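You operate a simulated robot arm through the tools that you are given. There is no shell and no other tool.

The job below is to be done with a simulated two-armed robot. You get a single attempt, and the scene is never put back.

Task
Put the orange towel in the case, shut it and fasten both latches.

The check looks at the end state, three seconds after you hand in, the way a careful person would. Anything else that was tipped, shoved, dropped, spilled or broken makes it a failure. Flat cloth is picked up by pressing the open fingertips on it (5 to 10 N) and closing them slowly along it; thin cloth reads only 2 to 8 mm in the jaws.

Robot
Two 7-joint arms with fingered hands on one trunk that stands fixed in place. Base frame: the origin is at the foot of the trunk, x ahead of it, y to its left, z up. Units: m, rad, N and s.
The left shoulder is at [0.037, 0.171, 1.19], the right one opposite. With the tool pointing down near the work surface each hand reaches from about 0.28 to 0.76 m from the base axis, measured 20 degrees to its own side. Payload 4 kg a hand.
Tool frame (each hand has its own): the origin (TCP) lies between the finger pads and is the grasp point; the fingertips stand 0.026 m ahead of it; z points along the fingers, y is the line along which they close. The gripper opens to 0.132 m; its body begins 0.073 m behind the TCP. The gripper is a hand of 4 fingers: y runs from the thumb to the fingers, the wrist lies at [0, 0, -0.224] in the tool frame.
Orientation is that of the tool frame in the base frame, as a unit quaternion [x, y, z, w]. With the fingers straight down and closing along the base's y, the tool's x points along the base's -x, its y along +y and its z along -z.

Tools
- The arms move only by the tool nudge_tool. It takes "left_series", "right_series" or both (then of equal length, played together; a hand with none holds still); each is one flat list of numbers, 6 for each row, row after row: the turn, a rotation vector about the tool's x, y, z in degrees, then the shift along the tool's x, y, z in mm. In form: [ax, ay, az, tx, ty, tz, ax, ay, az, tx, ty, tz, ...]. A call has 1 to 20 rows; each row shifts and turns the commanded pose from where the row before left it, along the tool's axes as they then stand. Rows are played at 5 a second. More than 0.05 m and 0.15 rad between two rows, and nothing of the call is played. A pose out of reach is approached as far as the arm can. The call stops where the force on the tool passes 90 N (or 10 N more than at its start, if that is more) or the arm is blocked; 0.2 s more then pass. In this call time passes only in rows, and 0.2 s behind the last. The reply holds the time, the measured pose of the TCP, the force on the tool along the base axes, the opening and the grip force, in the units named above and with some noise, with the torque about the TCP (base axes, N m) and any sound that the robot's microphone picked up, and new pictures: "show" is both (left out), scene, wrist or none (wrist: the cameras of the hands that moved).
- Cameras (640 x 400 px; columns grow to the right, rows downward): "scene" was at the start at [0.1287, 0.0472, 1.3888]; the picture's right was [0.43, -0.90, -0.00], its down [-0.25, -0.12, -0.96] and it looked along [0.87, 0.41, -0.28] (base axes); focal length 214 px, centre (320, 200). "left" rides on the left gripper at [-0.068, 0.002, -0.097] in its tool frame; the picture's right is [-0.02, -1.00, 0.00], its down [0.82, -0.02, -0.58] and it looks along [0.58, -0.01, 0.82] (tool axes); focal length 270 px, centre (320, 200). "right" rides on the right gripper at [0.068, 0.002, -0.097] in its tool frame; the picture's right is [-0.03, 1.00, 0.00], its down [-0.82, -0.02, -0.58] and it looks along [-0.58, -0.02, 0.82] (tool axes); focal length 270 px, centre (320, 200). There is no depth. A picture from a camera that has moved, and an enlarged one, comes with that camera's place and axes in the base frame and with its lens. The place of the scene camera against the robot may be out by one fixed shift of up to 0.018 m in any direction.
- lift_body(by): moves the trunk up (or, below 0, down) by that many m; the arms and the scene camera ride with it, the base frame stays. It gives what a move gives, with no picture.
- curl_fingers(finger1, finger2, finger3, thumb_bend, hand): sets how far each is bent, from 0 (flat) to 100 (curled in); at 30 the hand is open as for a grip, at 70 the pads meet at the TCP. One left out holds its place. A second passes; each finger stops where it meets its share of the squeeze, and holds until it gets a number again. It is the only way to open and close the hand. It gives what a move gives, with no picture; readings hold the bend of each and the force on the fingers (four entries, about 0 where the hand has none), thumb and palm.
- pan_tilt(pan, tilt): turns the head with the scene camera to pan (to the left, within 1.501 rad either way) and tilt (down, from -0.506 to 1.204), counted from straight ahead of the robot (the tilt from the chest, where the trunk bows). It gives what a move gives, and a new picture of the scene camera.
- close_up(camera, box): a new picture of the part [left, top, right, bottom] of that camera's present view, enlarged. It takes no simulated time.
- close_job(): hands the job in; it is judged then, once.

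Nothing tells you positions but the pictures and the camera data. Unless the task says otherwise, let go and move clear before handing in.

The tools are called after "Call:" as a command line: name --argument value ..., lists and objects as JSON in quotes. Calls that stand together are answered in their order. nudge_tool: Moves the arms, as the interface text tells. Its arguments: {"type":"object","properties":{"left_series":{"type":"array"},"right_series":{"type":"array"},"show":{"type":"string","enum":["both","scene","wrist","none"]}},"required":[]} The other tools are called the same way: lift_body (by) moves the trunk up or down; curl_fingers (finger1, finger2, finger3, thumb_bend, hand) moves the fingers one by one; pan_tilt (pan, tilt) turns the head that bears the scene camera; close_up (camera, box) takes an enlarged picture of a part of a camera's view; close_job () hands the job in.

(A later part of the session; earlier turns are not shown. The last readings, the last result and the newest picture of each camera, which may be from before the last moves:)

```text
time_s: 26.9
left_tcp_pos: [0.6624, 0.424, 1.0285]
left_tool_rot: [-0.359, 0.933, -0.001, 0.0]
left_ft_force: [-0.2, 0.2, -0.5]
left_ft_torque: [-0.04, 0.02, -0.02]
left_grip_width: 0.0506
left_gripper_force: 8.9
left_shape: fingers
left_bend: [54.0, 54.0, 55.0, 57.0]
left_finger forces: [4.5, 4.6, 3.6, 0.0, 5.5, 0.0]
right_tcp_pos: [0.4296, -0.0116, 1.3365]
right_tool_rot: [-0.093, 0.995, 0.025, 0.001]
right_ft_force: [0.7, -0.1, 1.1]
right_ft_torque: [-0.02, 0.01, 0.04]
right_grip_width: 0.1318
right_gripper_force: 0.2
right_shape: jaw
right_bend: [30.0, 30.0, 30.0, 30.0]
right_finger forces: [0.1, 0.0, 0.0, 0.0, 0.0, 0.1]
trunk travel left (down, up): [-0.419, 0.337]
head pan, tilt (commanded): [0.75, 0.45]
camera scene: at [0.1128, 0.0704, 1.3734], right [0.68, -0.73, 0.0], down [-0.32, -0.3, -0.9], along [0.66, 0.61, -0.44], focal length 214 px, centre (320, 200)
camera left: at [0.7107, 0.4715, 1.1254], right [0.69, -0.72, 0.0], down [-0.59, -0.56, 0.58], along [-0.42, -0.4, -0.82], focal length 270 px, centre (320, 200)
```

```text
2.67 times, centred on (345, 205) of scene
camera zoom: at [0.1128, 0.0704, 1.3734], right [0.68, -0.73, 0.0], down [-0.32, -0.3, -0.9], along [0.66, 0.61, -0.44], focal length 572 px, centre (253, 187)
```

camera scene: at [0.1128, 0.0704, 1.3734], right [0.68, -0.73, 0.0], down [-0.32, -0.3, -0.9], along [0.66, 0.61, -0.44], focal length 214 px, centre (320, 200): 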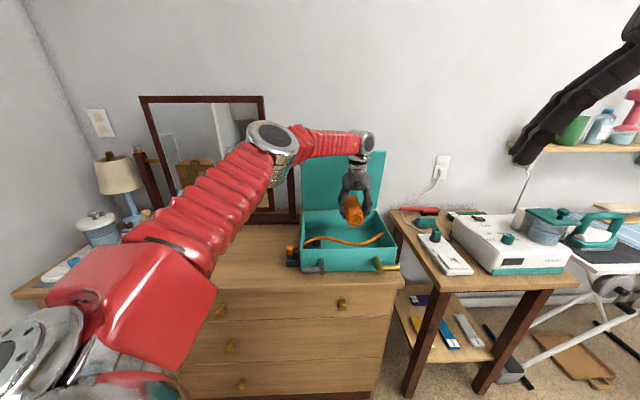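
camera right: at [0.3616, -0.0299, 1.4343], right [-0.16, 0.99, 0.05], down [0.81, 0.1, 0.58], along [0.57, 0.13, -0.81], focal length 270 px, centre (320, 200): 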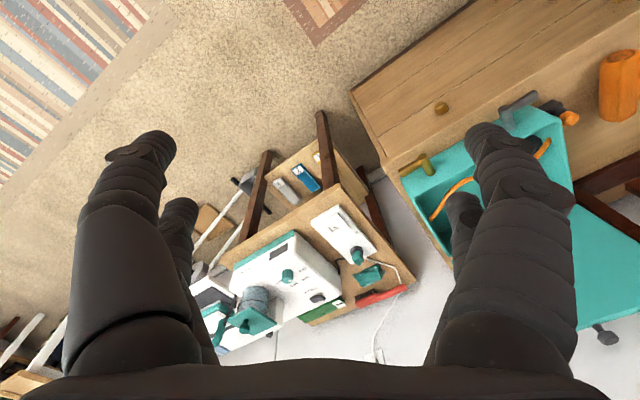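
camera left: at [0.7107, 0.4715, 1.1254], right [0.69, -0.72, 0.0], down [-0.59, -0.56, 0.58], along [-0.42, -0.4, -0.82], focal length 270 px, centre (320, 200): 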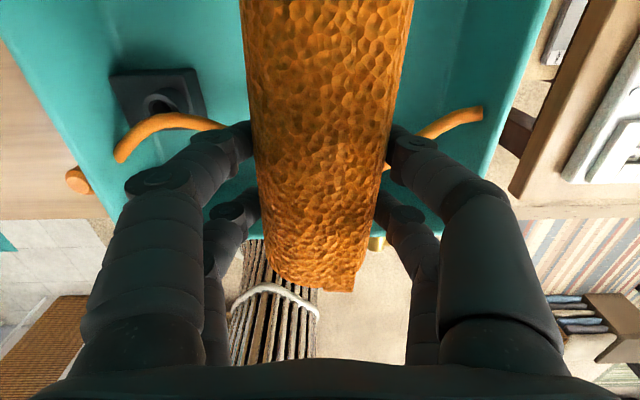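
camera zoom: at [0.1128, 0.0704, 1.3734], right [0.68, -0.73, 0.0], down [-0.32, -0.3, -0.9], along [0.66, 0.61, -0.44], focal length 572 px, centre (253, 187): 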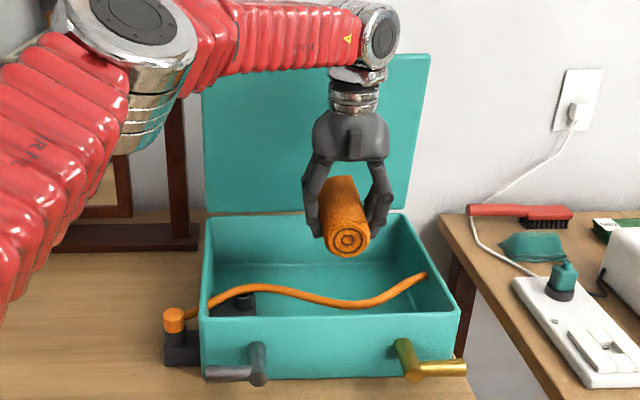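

Alignment is good: the towel hangs well inside all four walls. I'll lower it into the case.

Call:
nudge_tool --left_series '[0, 0, 0, 0, 0, 30, 0, 0, 0, 0, 0, 30, 0, 0, 0, 0, 0, 30, 0, 0, 0, 0, 0, 20, 0, 0, 0, 0, 0, 12]' --show "both"

Call:
close_up --camera "scene" --box '[270, 130, 420, 280]'

```text
time_s: 28.1
left_tcp_pos: [0.6355, 0.4228, 0.9165]
left_tool_rot: [-0.359, 0.933, -0.002, 0.001]
left_ft_force: [0.0, -0.2, -0.8]
left_ft_torque: [-0.03, -0.01, 0.02]
left_grip_width: 0.0506
left_gripper_force: 8.8
left_shape: fingers
left_bend: [54.0, 54.0, 55.0, 57.0]
left_finger forces: [4.4, 4.4, 3.5, 0.0, 5.4, 0.0]
left hand out of reach, approached as far as the arm can: row 1, 2, 3, 4, 5
right_tcp_pos: [0.4287, -0.0137, 1.3376]
right_tool_rot: [-0.093, 0.995, 0.025, 0.002]
right_ft_force: [-0.1, 0.0, 0.3]
right_ft_torque: [-0.01, -0.02, 0.01]
right_grip_width: 0.1319
right_gripper_force: 0.0
right_shape: jaw
right_bend: [30.0, 30.0, 30.0, 30.0]
right_finger forces: [0.0, 0.1, 0.0, 0.0, 0.1, 0.0]
trunk travel left (down, up): [-0.419, 0.337]
head pan, tilt (commanded): [0.75, 0.45]
camera scene: at [0.1123, 0.0698, 1.3734], right [0.68, -0.73, 0.0], down [-0.32, -0.3, -0.9], along [0.66, 0.61, -0.44], focal length 214 px, centre (320, 200)
camera left: at [0.6834, 0.4703, 1.0136], right [0.69, -0.73, 0.0], down [-0.59, -0.56, 0.58], along [-0.42, -0.4, -0.82], focal length 270 px, centre (320, 200)
```

scene: 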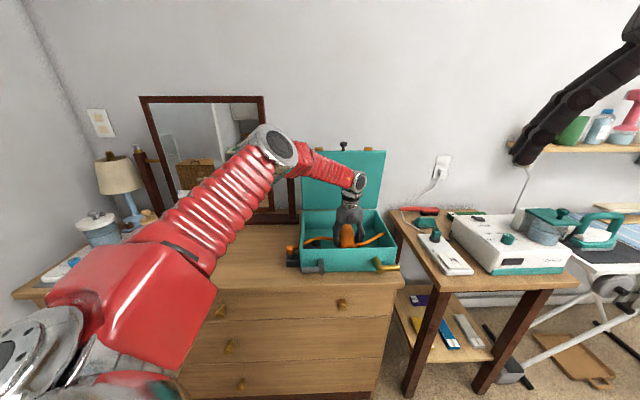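
left: 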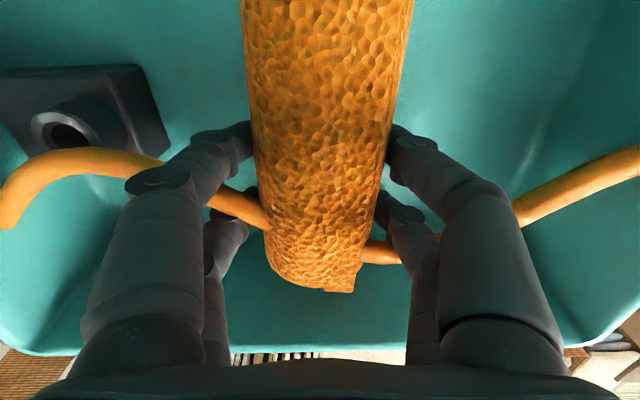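

```text
2.67 times, centred on (345, 205) of scene
camera zoom: at [0.1123, 0.0698, 1.3734], right [0.68, -0.73, 0.0], down [-0.32, -0.3, -0.9], along [0.66, 0.61, -0.44], focal length 572 px, centre (253, 187)
```

zoom: 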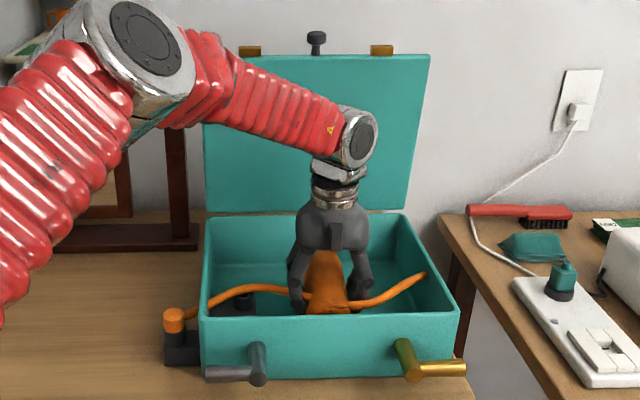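

The arm is at its reach limit, so I'll lower the trunk slightly to bring the towel down to the case floor.

Call:
lift_body --by -0.016

```text
time_s: 28.7
left_tcp_pos: [0.6348, 0.4227, 0.9007]
left_tool_rot: [-0.359, 0.933, -0.001, 0.0]
left_ft_force: [-0.3, -0.1, -0.7]
left_ft_torque: [-0.03, -0.01, -0.01]
left_grip_width: 0.0506
left_gripper_force: 9.2
left_shape: fingers
left_bend: [54.0, 54.0, 55.0, 57.0]
left_finger forces: [4.4, 4.5, 3.5, 0.0, 5.4, 0.0]
right_tcp_pos: [0.4305, -0.0153, 1.3208]
right_tool_rot: [-0.093, 0.995, 0.026, 0.002]
right_ft_force: [-0.6, -0.1, 0.3]
right_ft_torque: [-0.01, -0.03, -0.04]
right_grip_width: 0.1318
right_gripper_force: 0.1
right_shape: jaw
right_bend: [30.0, 30.0, 30.0, 30.0]
right_finger forces: [0.0, 0.0, 0.1, 0.1, 0.0, 0.1]
trunk travel left (down, up): [-0.403, 0.353]
head pan, tilt (commanded): [0.75, 0.45]
```

Call:
lift_body --by -0.006

```text
time_s: 29.3
left_tcp_pos: [0.635, 0.4238, 0.8947]
left_tool_rot: [-0.358, 0.934, 0.0, 0.0]
left_ft_force: [0.1, -0.7, -1.2]
left_ft_torque: [0.0, 0.0, 0.03]
left_grip_width: 0.0507
left_gripper_force: 9.0
left_shape: fingers
left_bend: [54.0, 54.0, 55.0, 57.0]
left_finger forces: [4.6, 4.5, 3.6, 0.1, 5.5, 0.0]
right_tcp_pos: [0.4311, -0.0135, 1.3144]
right_tool_rot: [-0.093, 0.995, 0.026, 0.002]
right_ft_force: [0.1, -0.3, -0.9]
right_ft_torque: [0.0, -0.06, 0.01]
right_grip_width: 0.1315
right_gripper_force: 0.1
right_shape: jaw
right_bend: [30.0, 30.0, 30.0, 30.0]
right_finger forces: [0.0, 0.1, 0.0, 0.1, 0.0, 0.0]
trunk travel left (down, up): [-0.397, 0.359]
head pan, tilt (commanded): [0.75, 0.45]
```

Just above the floor now; I'll open the fingers a little so the towel settles.

Call:
lift_body --by -0.003

Call:
curl_fingers --hand "left" --finger1 49 --finger2 49 --finger3 49 --thumb_bend 49

Call:
curl_fingers --hand "left" --finger1 42 --finger2 42 --finger3 42 --thumb_bend 42

Call:
close_up --camera "left" --box '[0, 0, 640, 400]'

```text
time_s: 29.8
left_tcp_pos: [0.6362, 0.423, 0.8914]
left_tool_rot: [-0.359, 0.933, 0.0, 0.001]
left_ft_force: [-1.5, -0.3, 4.7]
left_ft_torque: [0.08, 0.03, -0.01]
left_grip_width: 0.0504
left_gripper_force: 9.8
left_shape: fingers
left_bend: [54.0, 54.0, 55.0, 57.0]
left_finger forces: [4.8, 4.9, 3.7, 0.1, 5.7, 0.0]
right_tcp_pos: [0.4311, -0.0136, 1.3112]
right_tool_rot: [-0.093, 0.995, 0.025, 0.002]
right_ft_force: [0.4, 0.1, -0.7]
right_ft_torque: [-0.01, -0.01, -0.03]
right_grip_width: 0.1319
right_gripper_force: 0.1
right_shape: jaw
right_bend: [30.0, 30.0, 30.0, 30.0]
right_finger forces: [0.0, 0.1, 0.0, 0.1, 0.0, 0.0]
trunk travel left (down, up): [-0.394, 0.362]
head pan, tilt (commanded): [0.75, 0.45]
```

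```text
time_s: 30.8
left_tcp_pos: [0.6338, 0.4236, 0.8917]
left_tool_rot: [-0.359, 0.933, 0.0, 0.0]
left_ft_force: [0.1, 0.2, -0.5]
left_ft_torque: [0.0, -0.04, 0.01]
left_grip_width: 0.0684
left_gripper_force: 0.0
left_shape: fingers
left_bend: [49.0, 49.0, 49.0, 49.0]
left_finger forces: [0.0, 0.1, 0.0, 0.1, 0.1, 0.0]
right_tcp_pos: [0.432, -0.0139, 1.3104]
right_tool_rot: [-0.093, 0.995, 0.026, 0.002]
right_ft_force: [0.5, 0.5, -0.2]
right_ft_torque: [0.01, 0.0, -0.01]
right_grip_width: 0.1321
right_gripper_force: 0.0
right_shape: jaw
right_bend: [30.0, 30.0, 30.0, 30.0]
right_finger forces: [0.1, 0.0, 0.1, 0.1, 0.0, 0.0]
trunk travel left (down, up): [-0.394, 0.362]
head pan, tilt (commanded): [0.75, 0.45]
```

```text
time_s: 31.8
left_tcp_pos: [0.6352, 0.4232, 0.8898]
left_tool_rot: [-0.359, 0.933, 0.0, 0.001]
left_ft_force: [1.2, -1.1, 0.0]
left_ft_torque: [0.0, -0.01, -0.01]
left_grip_width: 0.0928
left_gripper_force: 0.0
left_shape: fingers
left_bend: [42.0, 42.0, 42.0, 42.0]
left_finger forces: [0.0, 0.0, 0.0, 0.0, 0.1, 0.0]
right_tcp_pos: [0.4314, -0.0138, 1.3104]
right_tool_rot: [-0.093, 0.995, 0.025, 0.002]
right_ft_force: [0.0, -0.6, 0.2]
right_ft_torque: [-0.01, -0.01, 0.01]
right_grip_width: 0.132
right_gripper_force: 0.0
right_shape: jaw
right_bend: [30.0, 30.0, 30.0, 30.0]
right_finger forces: [0.0, 0.0, 0.0, 0.0, 0.0, 0.0]
trunk travel left (down, up): [-0.394, 0.362]
head pan, tilt (commanded): [0.75, 0.45]
```

```text
1.00 times, centred on (320, 200) of left (not enlarged: the box is as wide or as high as the picture)
camera zoom: at [0.6837, 0.4704, 0.9876], right [0.69, -0.73, 0.0], down [-0.59, -0.56, 0.58], along [-0.42, -0.4, -0.82], focal length 270 px, centre (320, 200)
```

zoom: 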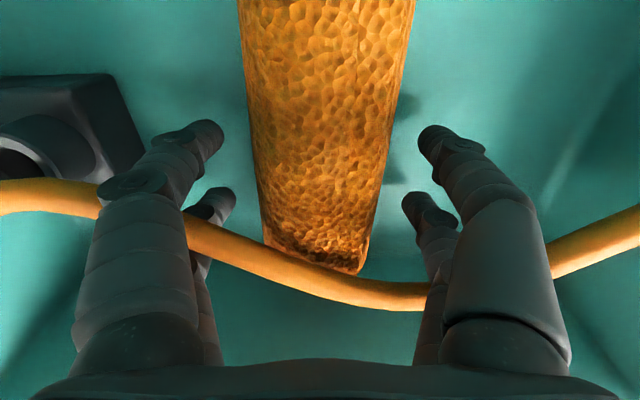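

The towel rests on the case floor, released. I'll lift the hand straight up slowly and check that nothing hooks on the cord.

Call:
nudge_tool --left_series '[0, 0, 0, 0, 0, -10, 0, 0, 0, 0, 0, -20, 0, 0, 0, 0, 0, -35, 0, 0, 0, 0, 0, -40, 0, 0, 0, 0, 0, -40, 0, 0, 0, 0, 0, -40]' --show "both"

Call:
close_up --camera "scene" --box '[250, 130, 420, 290]'

```text
time_s: 33.2
left_tcp_pos: [0.6385, 0.4236, 1.0786]
left_tool_rot: [-0.359, 0.933, -0.001, 0.0]
left_ft_force: [0.4, 0.5, -0.3]
left_ft_torque: [0.01, -0.01, 0.0]
left_grip_width: 0.0926
left_gripper_force: 0.1
left_shape: fingers
left_bend: [42.0, 42.0, 42.0, 42.0]
left_finger forces: [0.0, 0.0, 0.0, 0.0, 0.0, 0.0]
right_tcp_pos: [0.4314, -0.0143, 1.3108]
right_tool_rot: [-0.094, 0.995, 0.026, 0.002]
right_ft_force: [1.2, 0.1, -0.2]
right_ft_torque: [-0.01, 0.01, 0.02]
right_grip_width: 0.1318
right_gripper_force: 0.0
right_shape: jaw
right_bend: [30.0, 30.0, 30.0, 30.0]
right_finger forces: [0.1, 0.1, 0.1, 0.0, 0.1, 0.0]
trunk travel left (down, up): [-0.394, 0.362]
head pan, tilt (commanded): [0.75, 0.45]
camera scene: at [0.117, 0.0694, 1.3483], right [0.68, -0.73, 0.0], down [-0.32, -0.3, -0.9], along [0.66, 0.61, -0.44], focal length 214 px, centre (320, 200)
camera left: at [0.6861, 0.4706, 1.1753], right [0.69, -0.73, 0.0], down [-0.59, -0.56, 0.58], along [-0.42, -0.4, -0.82], focal length 270 px, centre (320, 200)
```

scene: 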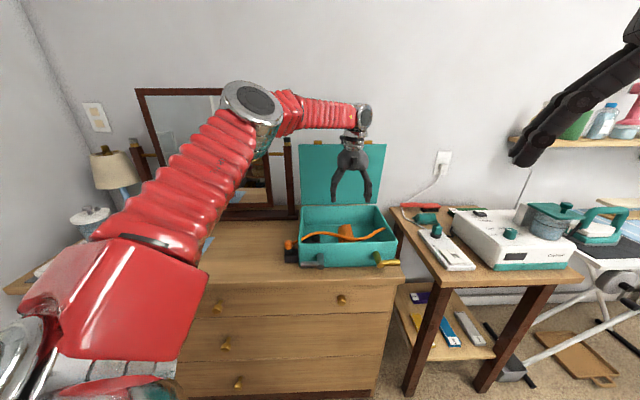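
left: 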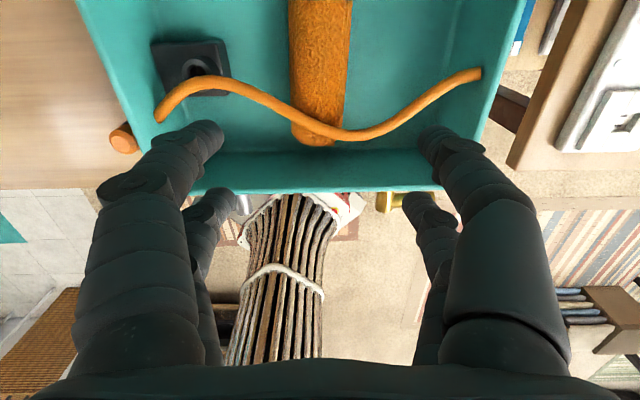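

```text
2.50 times, centred on (335, 210) of scene
camera zoom: at [0.117, 0.0694, 1.3483], right [0.68, -0.73, 0.0], down [-0.32, -0.3, -0.9], along [0.66, 0.61, -0.44], focal length 536 px, centre (282, 175)
```

zoom: 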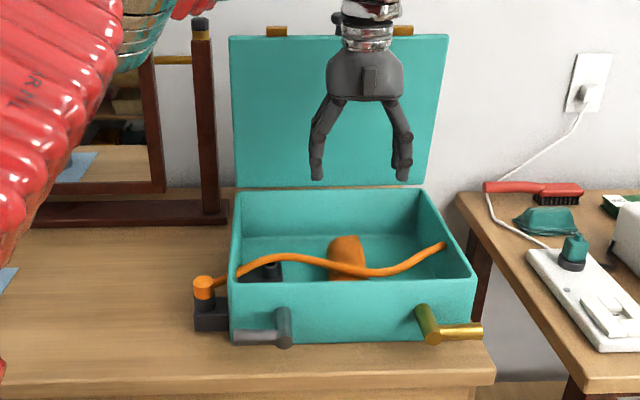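

The towel lies inside the case, cord unmoved. The cord's plug sits outside with an empty matching socket inside the case, so shutting the lid with the plug outside would trap the cord; I'll measure both sockets accurately before deciding.

Call:
close_up --camera "left" --box '[90, 20, 250, 160]'

Call:
close_up --camera "left" --box '[140, 20, 250, 110]'

Call:
close_up --camera "right" --box '[480, 60, 640, 200]'

```text
2.86 times, centred on (170, 90) of left
camera zoom: at [0.6861, 0.4706, 1.1753], right [0.69, -0.73, 0.0], down [-0.59, -0.56, 0.58], along [-0.42, -0.4, -0.82], focal length 772 px, centre (749, 514)
```

zoom: 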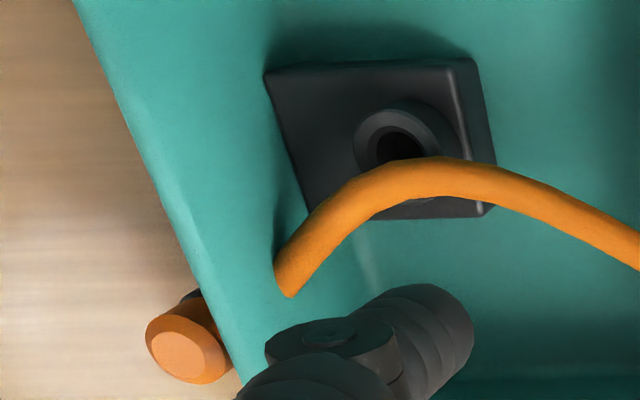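

```text
4.44 times, centred on (195, 65) of left
camera zoom: at [0.6861, 0.4706, 1.1753], right [0.69, -0.73, 0.0], down [-0.59, -0.56, 0.58], along [-0.42, -0.4, -0.82], focal length 1201 px, centre (876, 800)
```

zoom: 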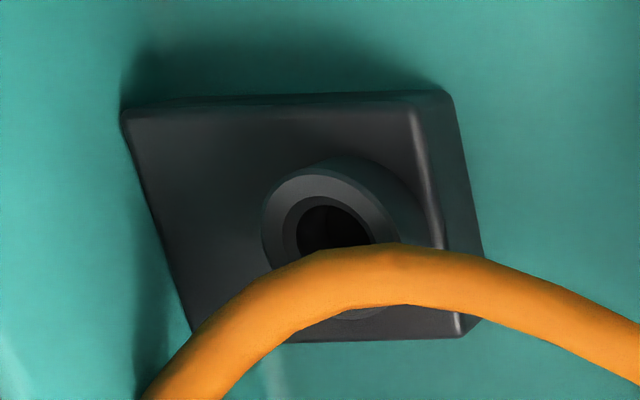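

```text
2.86 times, centred on (560, 130) of right
camera zoom: at [0.363, -0.0296, 1.4078], right [-0.16, 0.99, 0.05], down [0.81, 0.1, 0.58], along [0.57, 0.13, -0.81], focal length 772 px, centre (-366, 400)
```

zoom: 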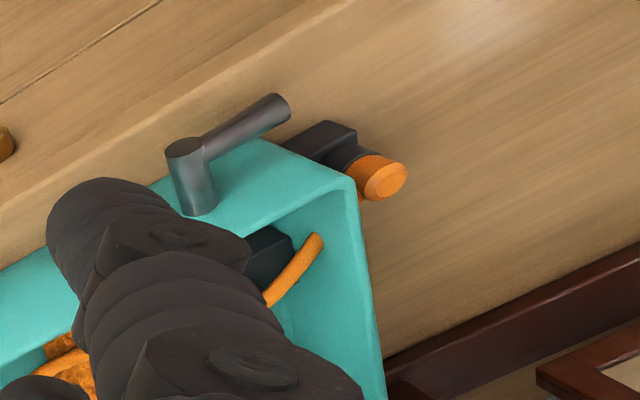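

Sockets located: the plug's cap is about (0.462, 0.539, 0.907), 4 cm outside the left wall; the empty inner socket's rim is about (0.569, 0.522, 0.89). A shut lid would leave the cord trapped, so I'll stow the plug in the inner socket first. I'll turn the left hand so the fingers close front-to-back and bring it over the plug.

Call:
nudge_tool --left_series '[0, 0, 7.92, 0, 0, 0, 0, 0, 7.92, 0, 0, 0, 0, 0, 7.92, 0, 0, 0, 0, 0, 7.92, 0, 0, 0, 0, 0, 7.92, 0, 0, 0, 0, 0, 7.92, 0, 0, 0, 0, 0, 7.92, 0, 0, 0, 0, 0, 7.92, 0, 0, 0, 0, 0, 7.92, 0, 0, 0, 0, 0, 7.92, 0, 0, 0, 0, 0, 7.92, 0, 0, 0, 0, 0, 0, 41, -8.6, 0, 0, 0, 0, 41, -8.6, 0, 0, 0, 0, 41, -8.6, 0, 0, 0, 0, 41, -8.6, 0, 0, 0, 0, 41, -8.6, 0]' --show "both"

```text
time_s: 36.6
left_tcp_pos: [0.4543, 0.5395, 1.078]
left_tool_rot: [0.383, 0.924, -0.001, 0.002]
left_ft_force: [-0.1, 0.4, 0.5]
left_ft_torque: [-0.05, -0.02, 0.0]
left_grip_width: 0.0924
left_gripper_force: 0.0
left_shape: fingers
left_bend: [42.0, 42.0, 42.0, 42.0]
left_finger forces: [0.0, 0.0, 0.0, 0.0, 0.1, 0.0]
right_tcp_pos: [0.4308, -0.0136, 1.3121]
right_tool_rot: [-0.094, 0.995, 0.024, 0.002]
right_ft_force: [-0.3, 0.3, -0.1]
right_ft_torque: [0.01, -0.04, 0.0]
right_grip_width: 0.1321
right_gripper_force: 0.0
right_shape: jaw
right_bend: [30.0, 30.0, 30.0, 30.0]
right_finger forces: [0.0, 0.0, 0.0, 0.1, 0.0, 0.0]
trunk travel left (down, up): [-0.394, 0.362]
head pan, tilt (commanded): [0.75, 0.45]
camera scene: at [0.116, 0.0705, 1.3483], right [0.68, -0.73, 0.0], down [-0.32, -0.3, -0.9], along [0.66, 0.61, -0.44], focal length 214 px, centre (320, 200)
camera left: at [0.5033, 0.4938, 1.1749], right [-0.69, -0.72, 0.0], down [-0.59, 0.56, 0.58], along [-0.42, 0.4, -0.82], focal length 270 px, centre (320, 200)
```

scene: 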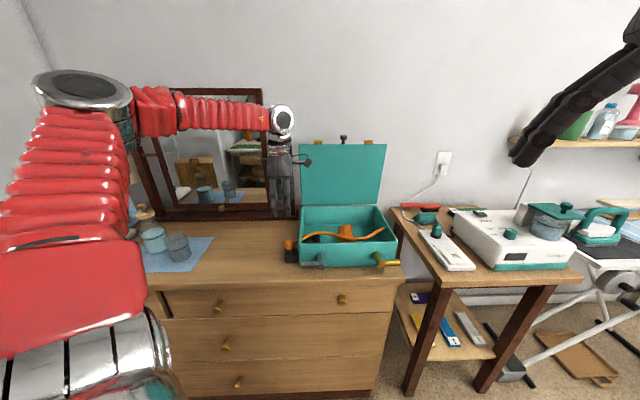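
left: 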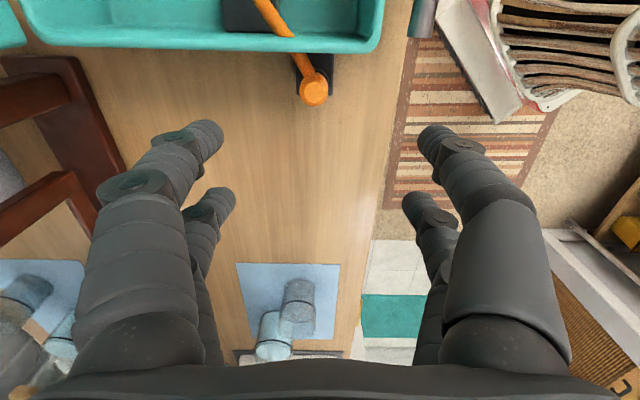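

Call:
close_up --camera "left" --box '[220, 0, 400, 130]'

```text
3.08 times, centred on (310, 65) of left
camera zoom: at [0.5033, 0.4938, 1.1749], right [-0.69, -0.72, 0.0], down [-0.59, 0.56, 0.58], along [-0.42, 0.4, -0.82], focal length 832 px, centre (351, 615)
```

zoom: 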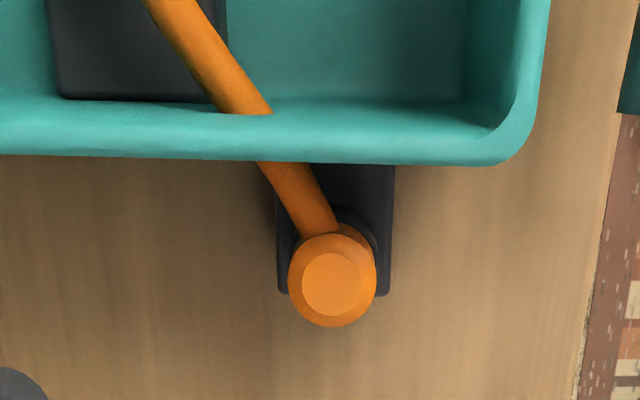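

The cap is at about (0.462, 0.541); I'll centre over it, come down above it and narrow the fingers.

Call:
nudge_tool --left_series '[0, 0, 0, -4, 6.9, 30, 0, 0, 0, 0, 0, 40, 0, 0, 0, 0, 0, 30]' --show "none"

Call:
curl_fingers --hand "left" --finger1 50 --finger2 50 --finger3 50 --thumb_bend 50

Call:
close_up --camera "left" --box '[160, 20, 480, 220]'

Call:
close_up --camera "scene" --box '[230, 150, 360, 280]'

```text
time_s: 37.4
left_tcp_pos: [0.4689, 0.541, 0.9761]
left_tool_rot: [0.384, 0.923, -0.001, 0.001]
left_ft_force: [-0.1, 0.3, -0.1]
left_ft_torque: [0.0, -0.01, -0.03]
left_grip_width: 0.0927
left_gripper_force: 0.1
left_shape: fingers
left_bend: [42.0, 42.0, 42.0, 42.0]
left_finger forces: [0.0, 0.0, 0.0, 0.0, 0.0, 0.0]
right_tcp_pos: [0.4324, -0.0153, 1.3108]
right_tool_rot: [-0.093, 0.995, 0.025, 0.002]
right_ft_force: [0.8, 0.3, 0.3]
right_ft_torque: [0.0, -0.02, -0.03]
right_grip_width: 0.1318
right_gripper_force: 0.1
right_shape: jaw
right_bend: [30.0, 30.0, 30.0, 30.0]
right_finger forces: [0.0, 0.1, 0.0, 0.0, 0.0, 0.0]
trunk travel left (down, up): [-0.394, 0.362]
head pan, tilt (commanded): [0.75, 0.45]
```

```text
time_s: 38.4
left_tcp_pos: [0.4694, 0.5412, 0.9769]
left_tool_rot: [0.384, 0.923, -0.001, 0.001]
left_ft_force: [-0.7, -0.7, 0.5]
left_ft_torque: [0.0, 0.02, 0.0]
left_grip_width: 0.0661
left_gripper_force: 0.2
left_shape: fingers
left_bend: [50.0, 50.0, 50.0, 50.0]
left_finger forces: [0.0, 0.0, 0.1, 0.1, 0.0, 0.0]
right_tcp_pos: [0.4312, -0.014, 1.3089]
right_tool_rot: [-0.093, 0.995, 0.026, 0.002]
right_ft_force: [-0.3, -0.1, 0.7]
right_ft_torque: [0.01, 0.0, 0.03]
right_grip_width: 0.1319
right_gripper_force: 0.0
right_shape: jaw
right_bend: [30.0, 30.0, 30.0, 30.0]
right_finger forces: [0.0, 0.1, 0.0, 0.0, 0.0, 0.0]
trunk travel left (down, up): [-0.394, 0.362]
head pan, tilt (commanded): [0.75, 0.45]
```

```text
2.00 times, centred on (320, 120) of left
camera zoom: at [0.5174, 0.4935, 1.0729], right [-0.69, -0.72, 0.0], down [-0.59, 0.56, 0.58], along [-0.42, 0.4, -0.82], focal length 541 px, centre (320, 360)
```

zoom: 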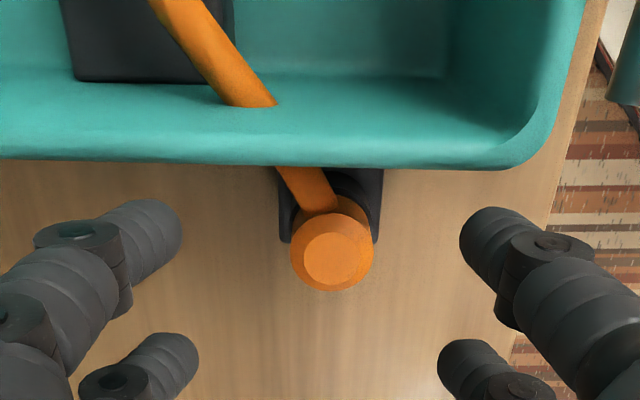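

```text
3.08 times, centred on (295, 215) of scene
camera zoom: at [0.1174, 0.0695, 1.3482], right [0.68, -0.73, 0.0], down [-0.32, -0.3, -0.9], along [0.66, 0.61, -0.44], focal length 660 px, centre (397, 154)
```

zoom: 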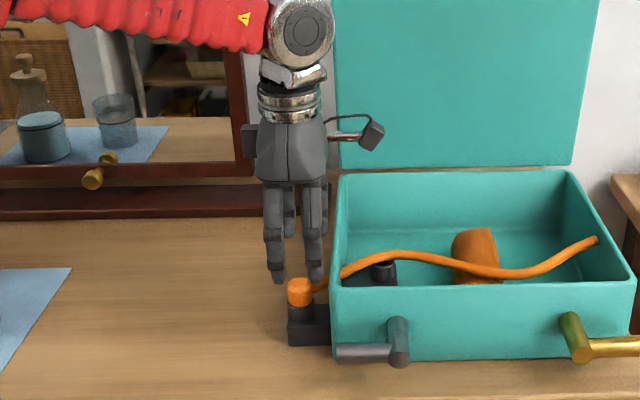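

I'm a few millimetres off; correcting and coming down so the fingertips stand around the cap just above the socket's ring.

Call:
nudge_tool --left_series '[0, 0, 0, 6, -4.5, 10, 0, 0, 0, 0, 0, 15, 0, 0, 0, 0, 0, 15]' --show "wrist"

Call:
close_up --camera "scene" --box '[250, 180, 340, 270]'

```text
time_s: 39.2
left_tcp_pos: [0.461, 0.5422, 0.9358]
left_tool_rot: [0.382, 0.924, 0.0, 0.0]
left_ft_force: [0.6, 0.8, -0.7]
left_ft_torque: [0.0, 0.03, 0.01]
left_grip_width: 0.0663
left_gripper_force: 0.2
left_shape: fingers
left_bend: [50.0, 50.0, 50.0, 50.0]
left_finger forces: [0.1, 0.0, 0.0, 0.0, 0.1, 0.0]
right_tcp_pos: [0.431, -0.0135, 1.31]
right_tool_rot: [-0.093, 0.995, 0.026, 0.002]
right_ft_force: [-0.2, 0.8, -0.2]
right_ft_torque: [0.01, 0.02, 0.02]
right_grip_width: 0.1322
right_gripper_force: 0.1
right_shape: jaw
right_bend: [30.0, 30.0, 30.0, 30.0]
right_finger forces: [0.1, 0.0, 0.1, 0.1, 0.0, 0.0]
trunk travel left (down, up): [-0.394, 0.362]
head pan, tilt (commanded): [0.75, 0.45]
camera left: at [0.5089, 0.4944, 1.032], right [-0.69, -0.72, 0.0], down [-0.59, 0.56, 0.58], along [-0.42, 0.4, -0.82], focal length 270 px, centre (320, 200)
```

left: 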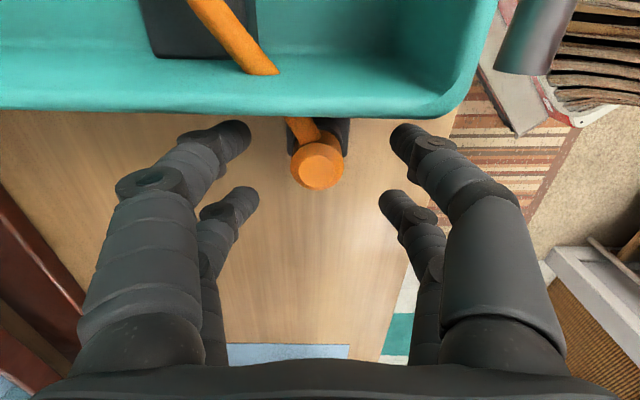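

```text
4.44 times, centred on (295, 225) of scene
camera zoom: at [0.1175, 0.0697, 1.3482], right [0.68, -0.73, 0.0], down [-0.32, -0.3, -0.9], along [0.66, 0.61, -0.44], focal length 953 px, centre (431, 89)
```

zoom: 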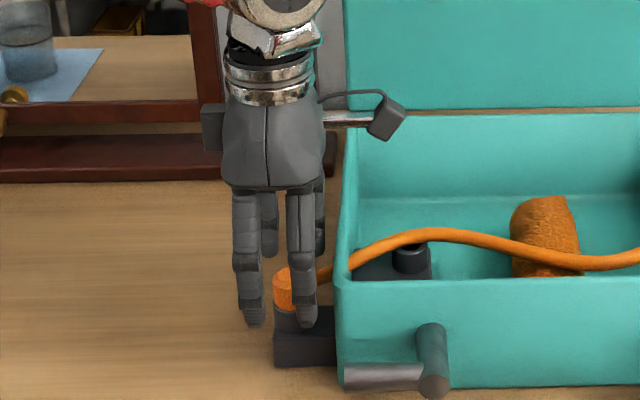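

Aligned within a few millimetres. Lowering to grip height.

Call:
nudge_tool --left_series '[0, 0, 0, -3, 0, 8, 0, 0, 0, 0, 0, 6, 0, 0, 0, 0, 0, 4]' --show "wrist"

Call:
close_up --camera "scene" --box '[250, 180, 340, 270]'

Call:
close_up --camera "left" --box '[220, 90, 420, 230]'

```text
time_s: 40.0
left_tcp_pos: [0.4599, 0.5386, 0.9202]
left_tool_rot: [0.383, 0.924, -0.001, 0.001]
left_ft_force: [-0.4, 0.7, 0.0]
left_ft_torque: [0.02, 0.02, 0.01]
left_grip_width: 0.0666
left_gripper_force: 0.1
left_shape: fingers
left_bend: [50.0, 50.0, 50.0, 50.0]
left_finger forces: [0.0, 0.0, 0.0, 0.0, 0.0, 0.0]
right_tcp_pos: [0.4315, -0.0136, 1.3105]
right_tool_rot: [-0.093, 0.995, 0.026, 0.002]
right_ft_force: [-0.1, 0.5, -0.1]
right_ft_torque: [0.0, 0.0, -0.02]
right_grip_width: 0.132
right_gripper_force: 0.1
right_shape: jaw
right_bend: [30.0, 30.0, 30.0, 30.0]
right_finger forces: [0.0, 0.1, 0.0, 0.1, 0.0, 0.0]
trunk travel left (down, up): [-0.394, 0.362]
head pan, tilt (commanded): [0.75, 0.45]
camera left: at [0.51, 0.4917, 1.0151], right [-0.69, -0.72, 0.0], down [-0.59, 0.56, 0.58], along [-0.42, 0.4, -0.82], focal length 270 px, centre (320, 200)
```

left: 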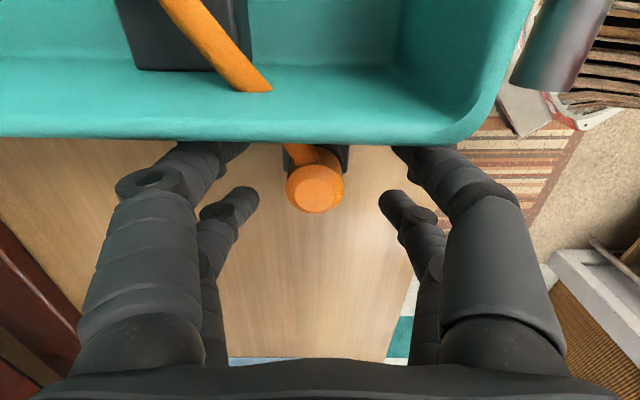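

```text
4.44 times, centred on (295, 225) of scene
camera zoom: at [0.1176, 0.0696, 1.3482], right [0.68, -0.73, 0.0], down [-0.32, -0.3, -0.9], along [0.66, 0.61, -0.44], focal length 953 px, centre (431, 89)
```

zoom: 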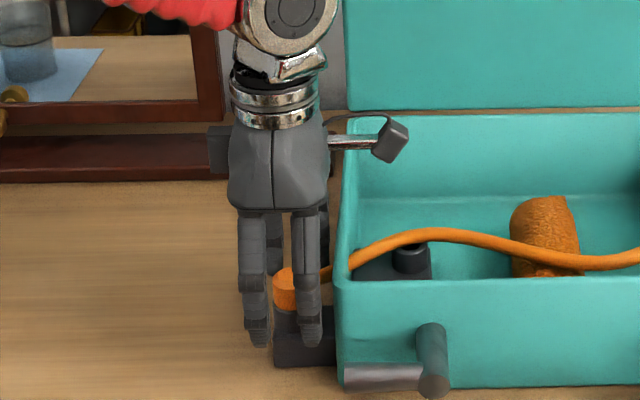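

```text
2.86 times, centred on (320, 160) of left
camera zoom: at [0.51, 0.4917, 1.0151], right [-0.69, -0.72, 0.0], down [-0.59, 0.56, 0.58], along [-0.42, 0.4, -0.82], focal length 772 px, centre (320, 314)
```

zoom: 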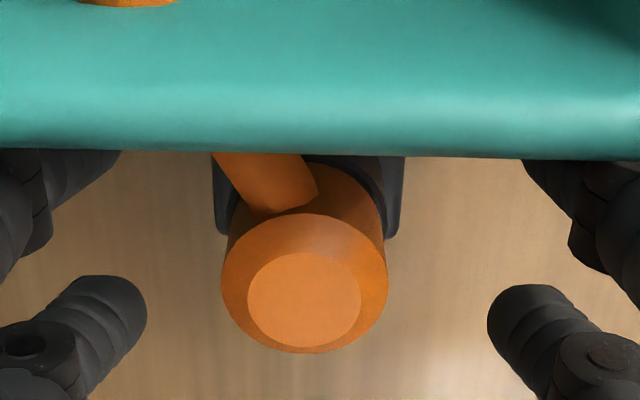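

The cap sits centred between the four digits. A small final adjustment, then I'll close on it in stages.

Call:
nudge_tool --left_series '[0, 0, 0, 0, 2, 4]' --show "none"

Call:
curl_fingers --hand "left" --finger1 58 --finger2 58 --finger3 58 --thumb_bend 58

Call:
curl_fingers --hand "left" --finger1 66 --finger2 66 --finger3 66 --thumb_bend 66

Call:
close_up --camera "left" --box '[220, 90, 420, 230]'

Call:
close_up --camera "scene" --box '[250, 180, 340, 270]'

```text
time_s: 40.4
left_tcp_pos: [0.4629, 0.5408, 0.9142]
left_tool_rot: [0.384, 0.923, -0.001, 0.001]
left_ft_force: [0.0, -0.5, 0.0]
left_ft_torque: [-0.02, 0.01, 0.05]
left_grip_width: 0.0664
left_gripper_force: 0.0
left_shape: fingers
left_bend: [50.0, 50.0, 50.0, 50.0]
left_finger forces: [0.1, 0.1, 0.0, 0.0, 0.0, 0.0]
right_tcp_pos: [0.4322, -0.014, 1.3095]
right_tool_rot: [-0.093, 0.995, 0.025, 0.001]
right_ft_force: [-0.2, 0.0, 0.0]
right_ft_torque: [-0.03, -0.01, -0.01]
right_grip_width: 0.1319
right_gripper_force: 0.0
right_shape: jaw
right_bend: [30.0, 30.0, 30.0, 30.0]
right_finger forces: [0.0, 0.0, 0.1, 0.0, 0.1, 0.1]
trunk travel left (down, up): [-0.394, 0.362]
head pan, tilt (commanded): [0.75, 0.45]
```

```text
time_s: 41.4
left_tcp_pos: [0.4641, 0.5404, 0.9137]
left_tool_rot: [0.383, 0.924, -0.001, 0.0]
left_ft_force: [0.2, 0.5, 0.4]
left_ft_torque: [-0.02, -0.01, -0.02]
left_grip_width: 0.043
left_gripper_force: 0.0
left_shape: fingers
left_bend: [57.0, 57.0, 57.0, 57.0]
left_finger forces: [0.1, 0.0, 0.0, 0.1, 0.1, 0.0]
right_tcp_pos: [0.4316, -0.0129, 1.3111]
right_tool_rot: [-0.094, 0.995, 0.025, 0.002]
right_ft_force: [0.5, 0.1, -0.3]
right_ft_torque: [0.0, 0.02, -0.01]
right_grip_width: 0.1321
right_gripper_force: 0.0
right_shape: jaw
right_bend: [30.0, 30.0, 30.0, 30.0]
right_finger forces: [0.1, 0.0, 0.0, 0.0, 0.1, 0.1]
trunk travel left (down, up): [-0.394, 0.362]
head pan, tilt (commanded): [0.75, 0.45]
```

```text
time_s: 42.4
left_tcp_pos: [0.4638, 0.5408, 0.9138]
left_tool_rot: [0.384, 0.923, -0.001, 0.001]
left_ft_force: [0.4, 0.9, 0.7]
left_ft_torque: [0.02, -0.06, 0.02]
left_grip_width: 0.0162
left_gripper_force: 1.9
left_shape: fingers
left_bend: [65.0, 65.0, 65.0, 66.0]
left_finger forces: [0.7, 0.9, 0.8, 0.0, 0.7, 0.0]
right_tcp_pos: [0.432, -0.0138, 1.3106]
right_tool_rot: [-0.093, 0.995, 0.026, 0.002]
right_ft_force: [0.1, -0.5, 0.7]
right_ft_torque: [-0.03, 0.03, 0.01]
right_grip_width: 0.1318
right_gripper_force: 0.1
right_shape: jaw
right_bend: [30.0, 30.0, 30.0, 30.0]
right_finger forces: [0.0, 0.0, 0.0, 0.1, 0.1, 0.0]
trunk travel left (down, up): [-0.394, 0.362]
head pan, tilt (commanded): [0.75, 0.45]
```

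```text
2.86 times, centred on (320, 160) of left
camera zoom: at [0.5114, 0.4934, 1.0107], right [-0.69, -0.72, 0.0], down [-0.59, 0.56, 0.58], along [-0.42, 0.4, -0.82], focal length 772 px, centre (320, 314)
```

zoom: 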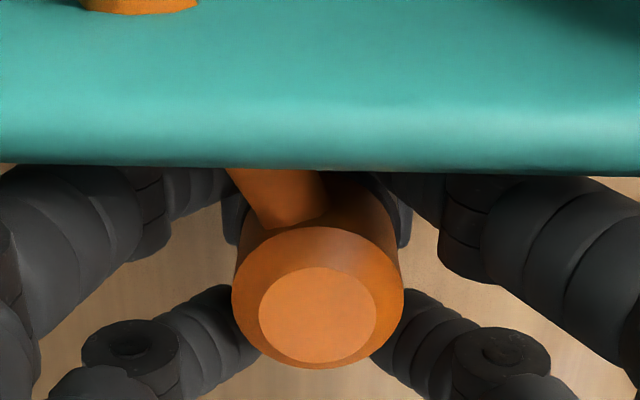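

```text
4.44 times, centred on (295, 225) of scene
camera zoom: at [0.1175, 0.0696, 1.3482], right [0.68, -0.73, 0.0], down [-0.32, -0.3, -0.9], along [0.66, 0.61, -0.44], focal length 953 px, centre (431, 89)
```

zoom: 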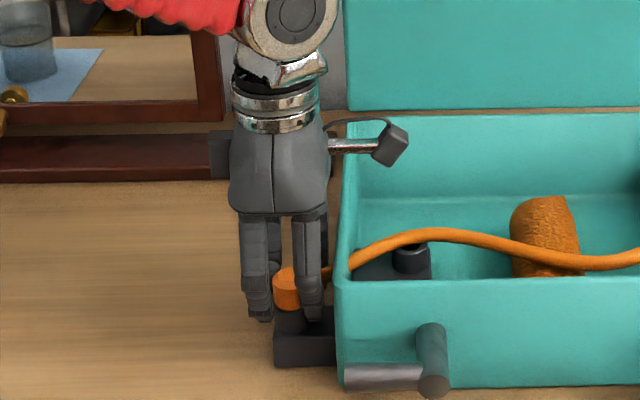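

The four digits cage the cap (16 mm at their inner edges). I'll squeeze more firmly before pulling.

Call:
curl_fingers --hand "left" --finger1 78 --finger2 78 --finger3 78 --thumb_bend 78

```text
time_s: 43.4
left_tcp_pos: [0.4642, 0.5401, 0.9138]
left_tool_rot: [0.384, 0.923, 0.0, 0.001]
left_ft_force: [-0.5, 0.0, -1.3]
left_ft_torque: [0.0, -0.01, -0.02]
left_grip_width: 0.0
left_gripper_force: 9.6
left_shape: fingers
left_bend: [74.0, 75.0, 75.0, 74.0]
left_finger forces: [0.0, 10.3, 9.1, 0.0, 0.1, 0.0]
right_tcp_pos: [0.4311, -0.0146, 1.3114]
right_tool_rot: [-0.093, 0.995, 0.026, 0.002]
right_ft_force: [0.1, -0.8, 0.2]
right_ft_torque: [-0.01, -0.02, 0.01]
right_grip_width: 0.1318
right_gripper_force: 0.1
right_shape: jaw
right_bend: [30.0, 30.0, 30.0, 30.0]
right_finger forces: [0.0, 0.0, 0.0, 0.0, 0.1, 0.1]
trunk travel left (down, up): [-0.394, 0.362]
head pan, tilt (commanded): [0.75, 0.45]
```

Call:
close_up --camera "left" --box '[220, 90, 420, 230]'

Call:
close_up --camera "scene" --box '[250, 180, 340, 270]'

```text
2.86 times, centred on (320, 160) of left
camera zoom: at [0.5113, 0.4934, 1.0108], right [-0.69, -0.72, 0.0], down [-0.59, 0.56, 0.58], along [-0.42, 0.4, -0.82], focal length 772 px, centre (320, 314)
```

zoom: 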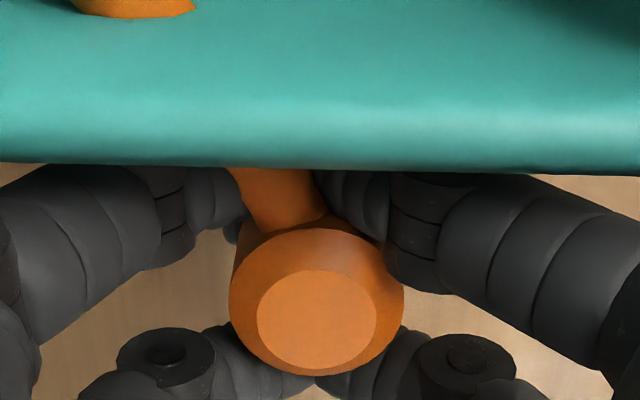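

```text
4.44 times, centred on (295, 225) of scene
camera zoom: at [0.1173, 0.0696, 1.3482], right [0.68, -0.73, 0.0], down [-0.32, -0.3, -0.9], along [0.66, 0.61, -0.44], focal length 953 px, centre (431, 89)
```

zoom: 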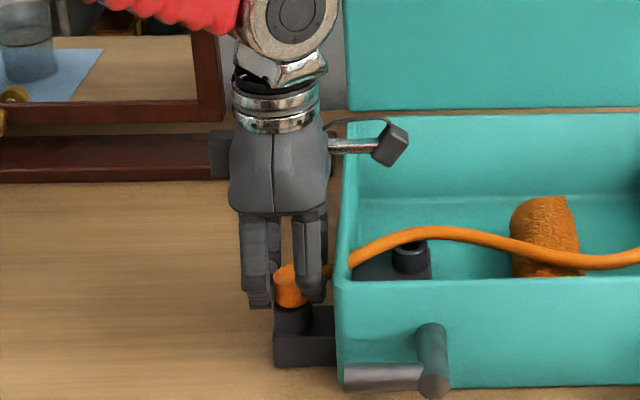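

The digits slid round the cap because it sat between the two finger pairs; the plug itself hasn't moved. I'll open, and shift the hand so that one pair lines up with the cap.

Call:
curl_fingers --hand "left" --finger1 52 --finger2 52 --finger3 52 --thumb_bend 52

Call:
nudge_tool --left_series '[0, 0, 0, 0, 0, -25]' --show "none"

Call:
curl_fingers --hand "left" --finger1 30

Call:
close_up --camera "left" --box '[0, 0, 640, 400]'

Call:
close_up --camera "scene" --box '[250, 180, 340, 270]'

```text
time_s: 44.4
left_tcp_pos: [0.4632, 0.5399, 0.9137]
left_tool_rot: [0.383, 0.924, 0.0, 0.001]
left_ft_force: [0.7, -0.5, 0.2]
left_ft_torque: [-0.02, 0.0, -0.02]
left_grip_width: 0.0586
left_gripper_force: 0.0
left_shape: fingers
left_bend: [52.0, 52.0, 52.0, 52.0]
left_finger forces: [0.0, 0.1, 0.1, 0.1, 0.0, 0.0]
right_tcp_pos: [0.4316, -0.0149, 1.311]
right_tool_rot: [-0.093, 0.995, 0.026, 0.002]
right_ft_force: [-0.1, 0.2, 0.8]
right_ft_torque: [0.01, -0.02, 0.03]
right_grip_width: 0.1321
right_gripper_force: 0.0
right_shape: jaw
right_bend: [30.0, 30.0, 30.0, 30.0]
right_finger forces: [0.1, 0.0, 0.0, 0.1, 0.0, 0.0]
trunk travel left (down, up): [-0.394, 0.362]
head pan, tilt (commanded): [0.75, 0.45]
```

```text
time_s: 44.8
left_tcp_pos: [0.4622, 0.5407, 0.9385]
left_tool_rot: [0.384, 0.924, 0.0, 0.0]
left_ft_force: [0.6, -0.5, -0.1]
left_ft_torque: [0.04, -0.05, 0.01]
left_grip_width: 0.0584
left_gripper_force: 0.1
left_shape: fingers
left_bend: [52.0, 52.0, 52.0, 52.0]
left_finger forces: [0.0, 0.0, 0.1, 0.0, 0.0, 0.0]
right_tcp_pos: [0.4312, -0.0129, 1.3116]
right_tool_rot: [-0.093, 0.995, 0.026, 0.001]
right_ft_force: [0.4, 0.3, -0.2]
right_ft_torque: [-0.01, -0.03, -0.02]
right_grip_width: 0.132
right_gripper_force: 0.1
right_shape: jaw
right_bend: [30.0, 30.0, 30.0, 30.0]
right_finger forces: [0.1, 0.0, 0.0, 0.0, 0.0, 0.1]
trunk travel left (down, up): [-0.394, 0.362]
head pan, tilt (commanded): [0.75, 0.45]
```

```text
time_s: 45.8
left_tcp_pos: [0.4626, 0.5388, 0.9378]
left_tool_rot: [0.383, 0.924, 0.0, 0.001]
left_ft_force: [-0.7, -0.4, 0.4]
left_ft_torque: [0.0, 0.02, 0.0]
left_grip_width: 0.0956
left_gripper_force: 0.0
left_shape: fingers
left_bend: [30.0, 52.0, 52.0, 52.0]
left_finger forces: [0.0, 0.0, 0.1, 0.1, 0.0, 0.1]
right_tcp_pos: [0.4304, -0.0138, 1.3116]
right_tool_rot: [-0.094, 0.995, 0.025, 0.002]
right_ft_force: [0.5, 0.1, 0.6]
right_ft_torque: [-0.03, 0.01, -0.03]
right_grip_width: 0.1315
right_gripper_force: 0.0
right_shape: jaw
right_bend: [30.0, 30.0, 30.0, 30.0]
right_finger forces: [0.0, 0.0, 0.1, 0.0, 0.0, 0.1]
trunk travel left (down, up): [-0.394, 0.362]
head pan, tilt (commanded): [0.75, 0.45]
```

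```text
1.00 times, centred on (320, 200) of left (not enlarged: the box is as wide or as high as the picture)
camera zoom: at [0.5106, 0.4934, 1.0355], right [-0.69, -0.72, 0.0], down [-0.59, 0.56, 0.58], along [-0.42, 0.4, -0.82], focal length 270 px, centre (320, 200)
```

zoom: 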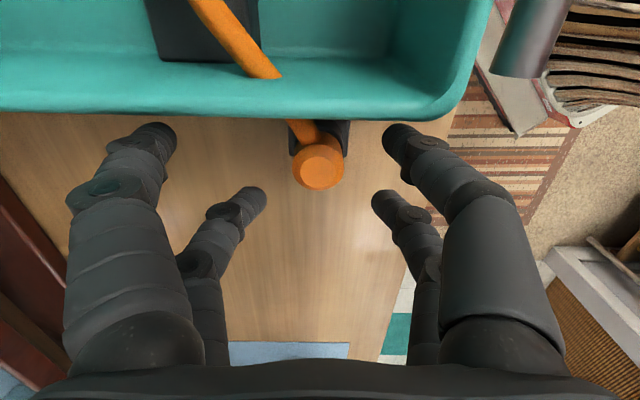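

```text
4.44 times, centred on (295, 225) of scene
camera zoom: at [0.1175, 0.0696, 1.3482], right [0.68, -0.73, 0.0], down [-0.32, -0.3, -0.9], along [0.66, 0.61, -0.44], focal length 953 px, centre (431, 89)
```

zoom: 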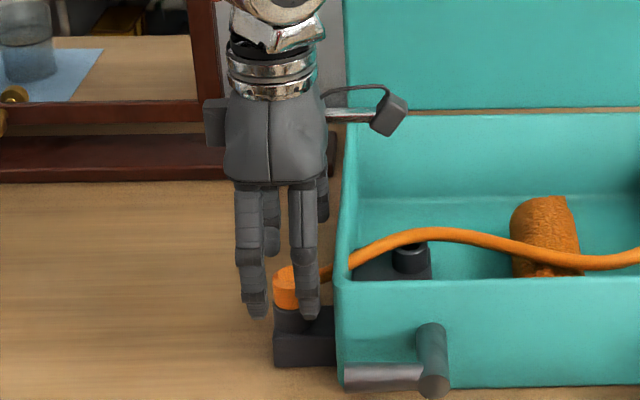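

Finger 1 and the thumb form the pair nearer the case, fingers 2 and 3 the other. I'll shift the hand 15 mm away from the case so finger 1 and the thumb line up with the cap, then come down again.

Call:
curl_fingers --hand "left" --finger1 52 --finger2 46 --finger3 46 --thumb_bend 52

Call:
nudge_tool --left_series '[0, 0, 0, 15, 0, 0, 0, 0, 0, 0, 0, 0]' --show "wrist"

Call:
close_up --camera "left" --box '[220, 70, 420, 210]'

Call:
close_up --camera "scene" --box '[250, 180, 340, 270]'

```text
time_s: 46.8
left_tcp_pos: [0.4625, 0.5418, 0.9388]
left_tool_rot: [0.383, 0.924, 0.0, 0.001]
left_ft_force: [0.1, 0.7, 0.5]
left_ft_torque: [-0.01, -0.02, 0.03]
left_grip_width: 0.0595
left_gripper_force: 0.0
left_shape: fingers
left_bend: [52.0, 46.0, 46.0, 52.0]
left_finger forces: [0.1, 0.0, 0.0, 0.0, 0.0, 0.1]
right_tcp_pos: [0.4311, -0.014, 1.3098]
right_tool_rot: [-0.094, 0.995, 0.026, 0.002]
right_ft_force: [-0.4, 0.5, -0.4]
right_ft_torque: [-0.01, 0.0, 0.02]
right_grip_width: 0.1318
right_gripper_force: 0.1
right_shape: jaw
right_bend: [30.0, 30.0, 30.0, 30.0]
right_finger forces: [0.0, 0.0, 0.0, 0.1, 0.1, 0.1]
trunk travel left (down, up): [-0.394, 0.362]
head pan, tilt (commanded): [0.75, 0.45]
```

```text
time_s: 47.4
left_tcp_pos: [0.4526, 0.5511, 0.9393]
left_tool_rot: [0.384, 0.923, 0.0, 0.0]
left_ft_force: [0.7, 0.0, -0.4]
left_ft_torque: [-0.01, -0.01, 0.0]
left_grip_width: 0.0592
left_gripper_force: 0.0
left_shape: fingers
left_bend: [52.0, 46.0, 46.0, 52.0]
left_finger forces: [0.0, 0.0, 0.1, 0.1, 0.1, 0.1]
right_tcp_pos: [0.4318, -0.013, 1.3106]
right_tool_rot: [-0.093, 0.995, 0.026, 0.001]
right_ft_force: [0.1, -0.1, 0.0]
right_ft_torque: [-0.02, 0.0, 0.01]
right_grip_width: 0.132
right_gripper_force: 0.2
right_shape: jaw
right_bend: [30.0, 30.0, 30.0, 30.0]
right_finger forces: [0.1, 0.0, 0.0, 0.1, 0.0, 0.0]
trunk travel left (down, up): [-0.394, 0.362]
head pan, tilt (commanded): [0.75, 0.45]
camera left: at [0.5006, 0.5033, 1.0364], right [-0.69, -0.72, 0.0], down [-0.59, 0.56, 0.58], along [-0.42, 0.4, -0.82], focal length 270 px, centre (320, 200)
```

left: 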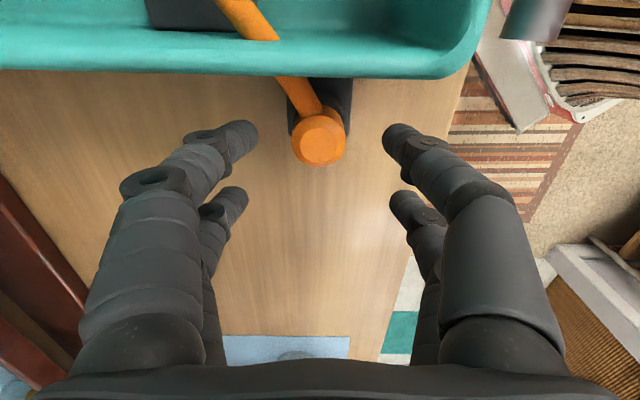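

```text
2.86 times, centred on (320, 140) of left
camera zoom: at [0.5006, 0.5033, 1.0364], right [-0.69, -0.72, 0.0], down [-0.59, 0.56, 0.58], along [-0.42, 0.4, -0.82], focal length 772 px, centre (320, 371)
```

zoom: 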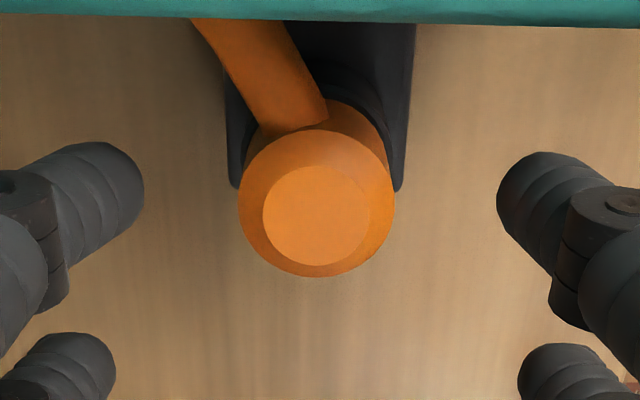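

```text
4.44 times, centred on (295, 225) of scene
camera zoom: at [0.1179, 0.0693, 1.3482], right [0.68, -0.73, 0.0], down [-0.32, -0.3, -0.9], along [0.66, 0.61, -0.44], focal length 953 px, centre (431, 89)
```

zoom: 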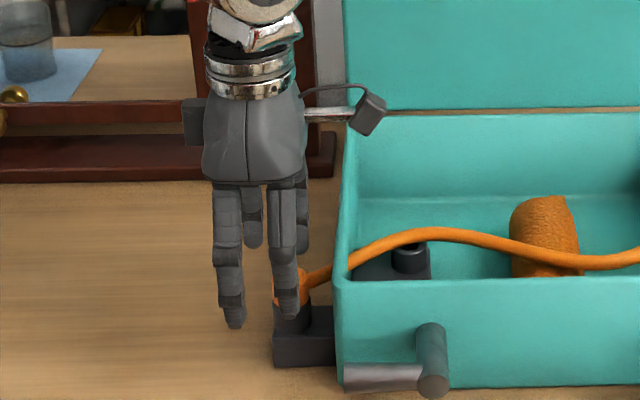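

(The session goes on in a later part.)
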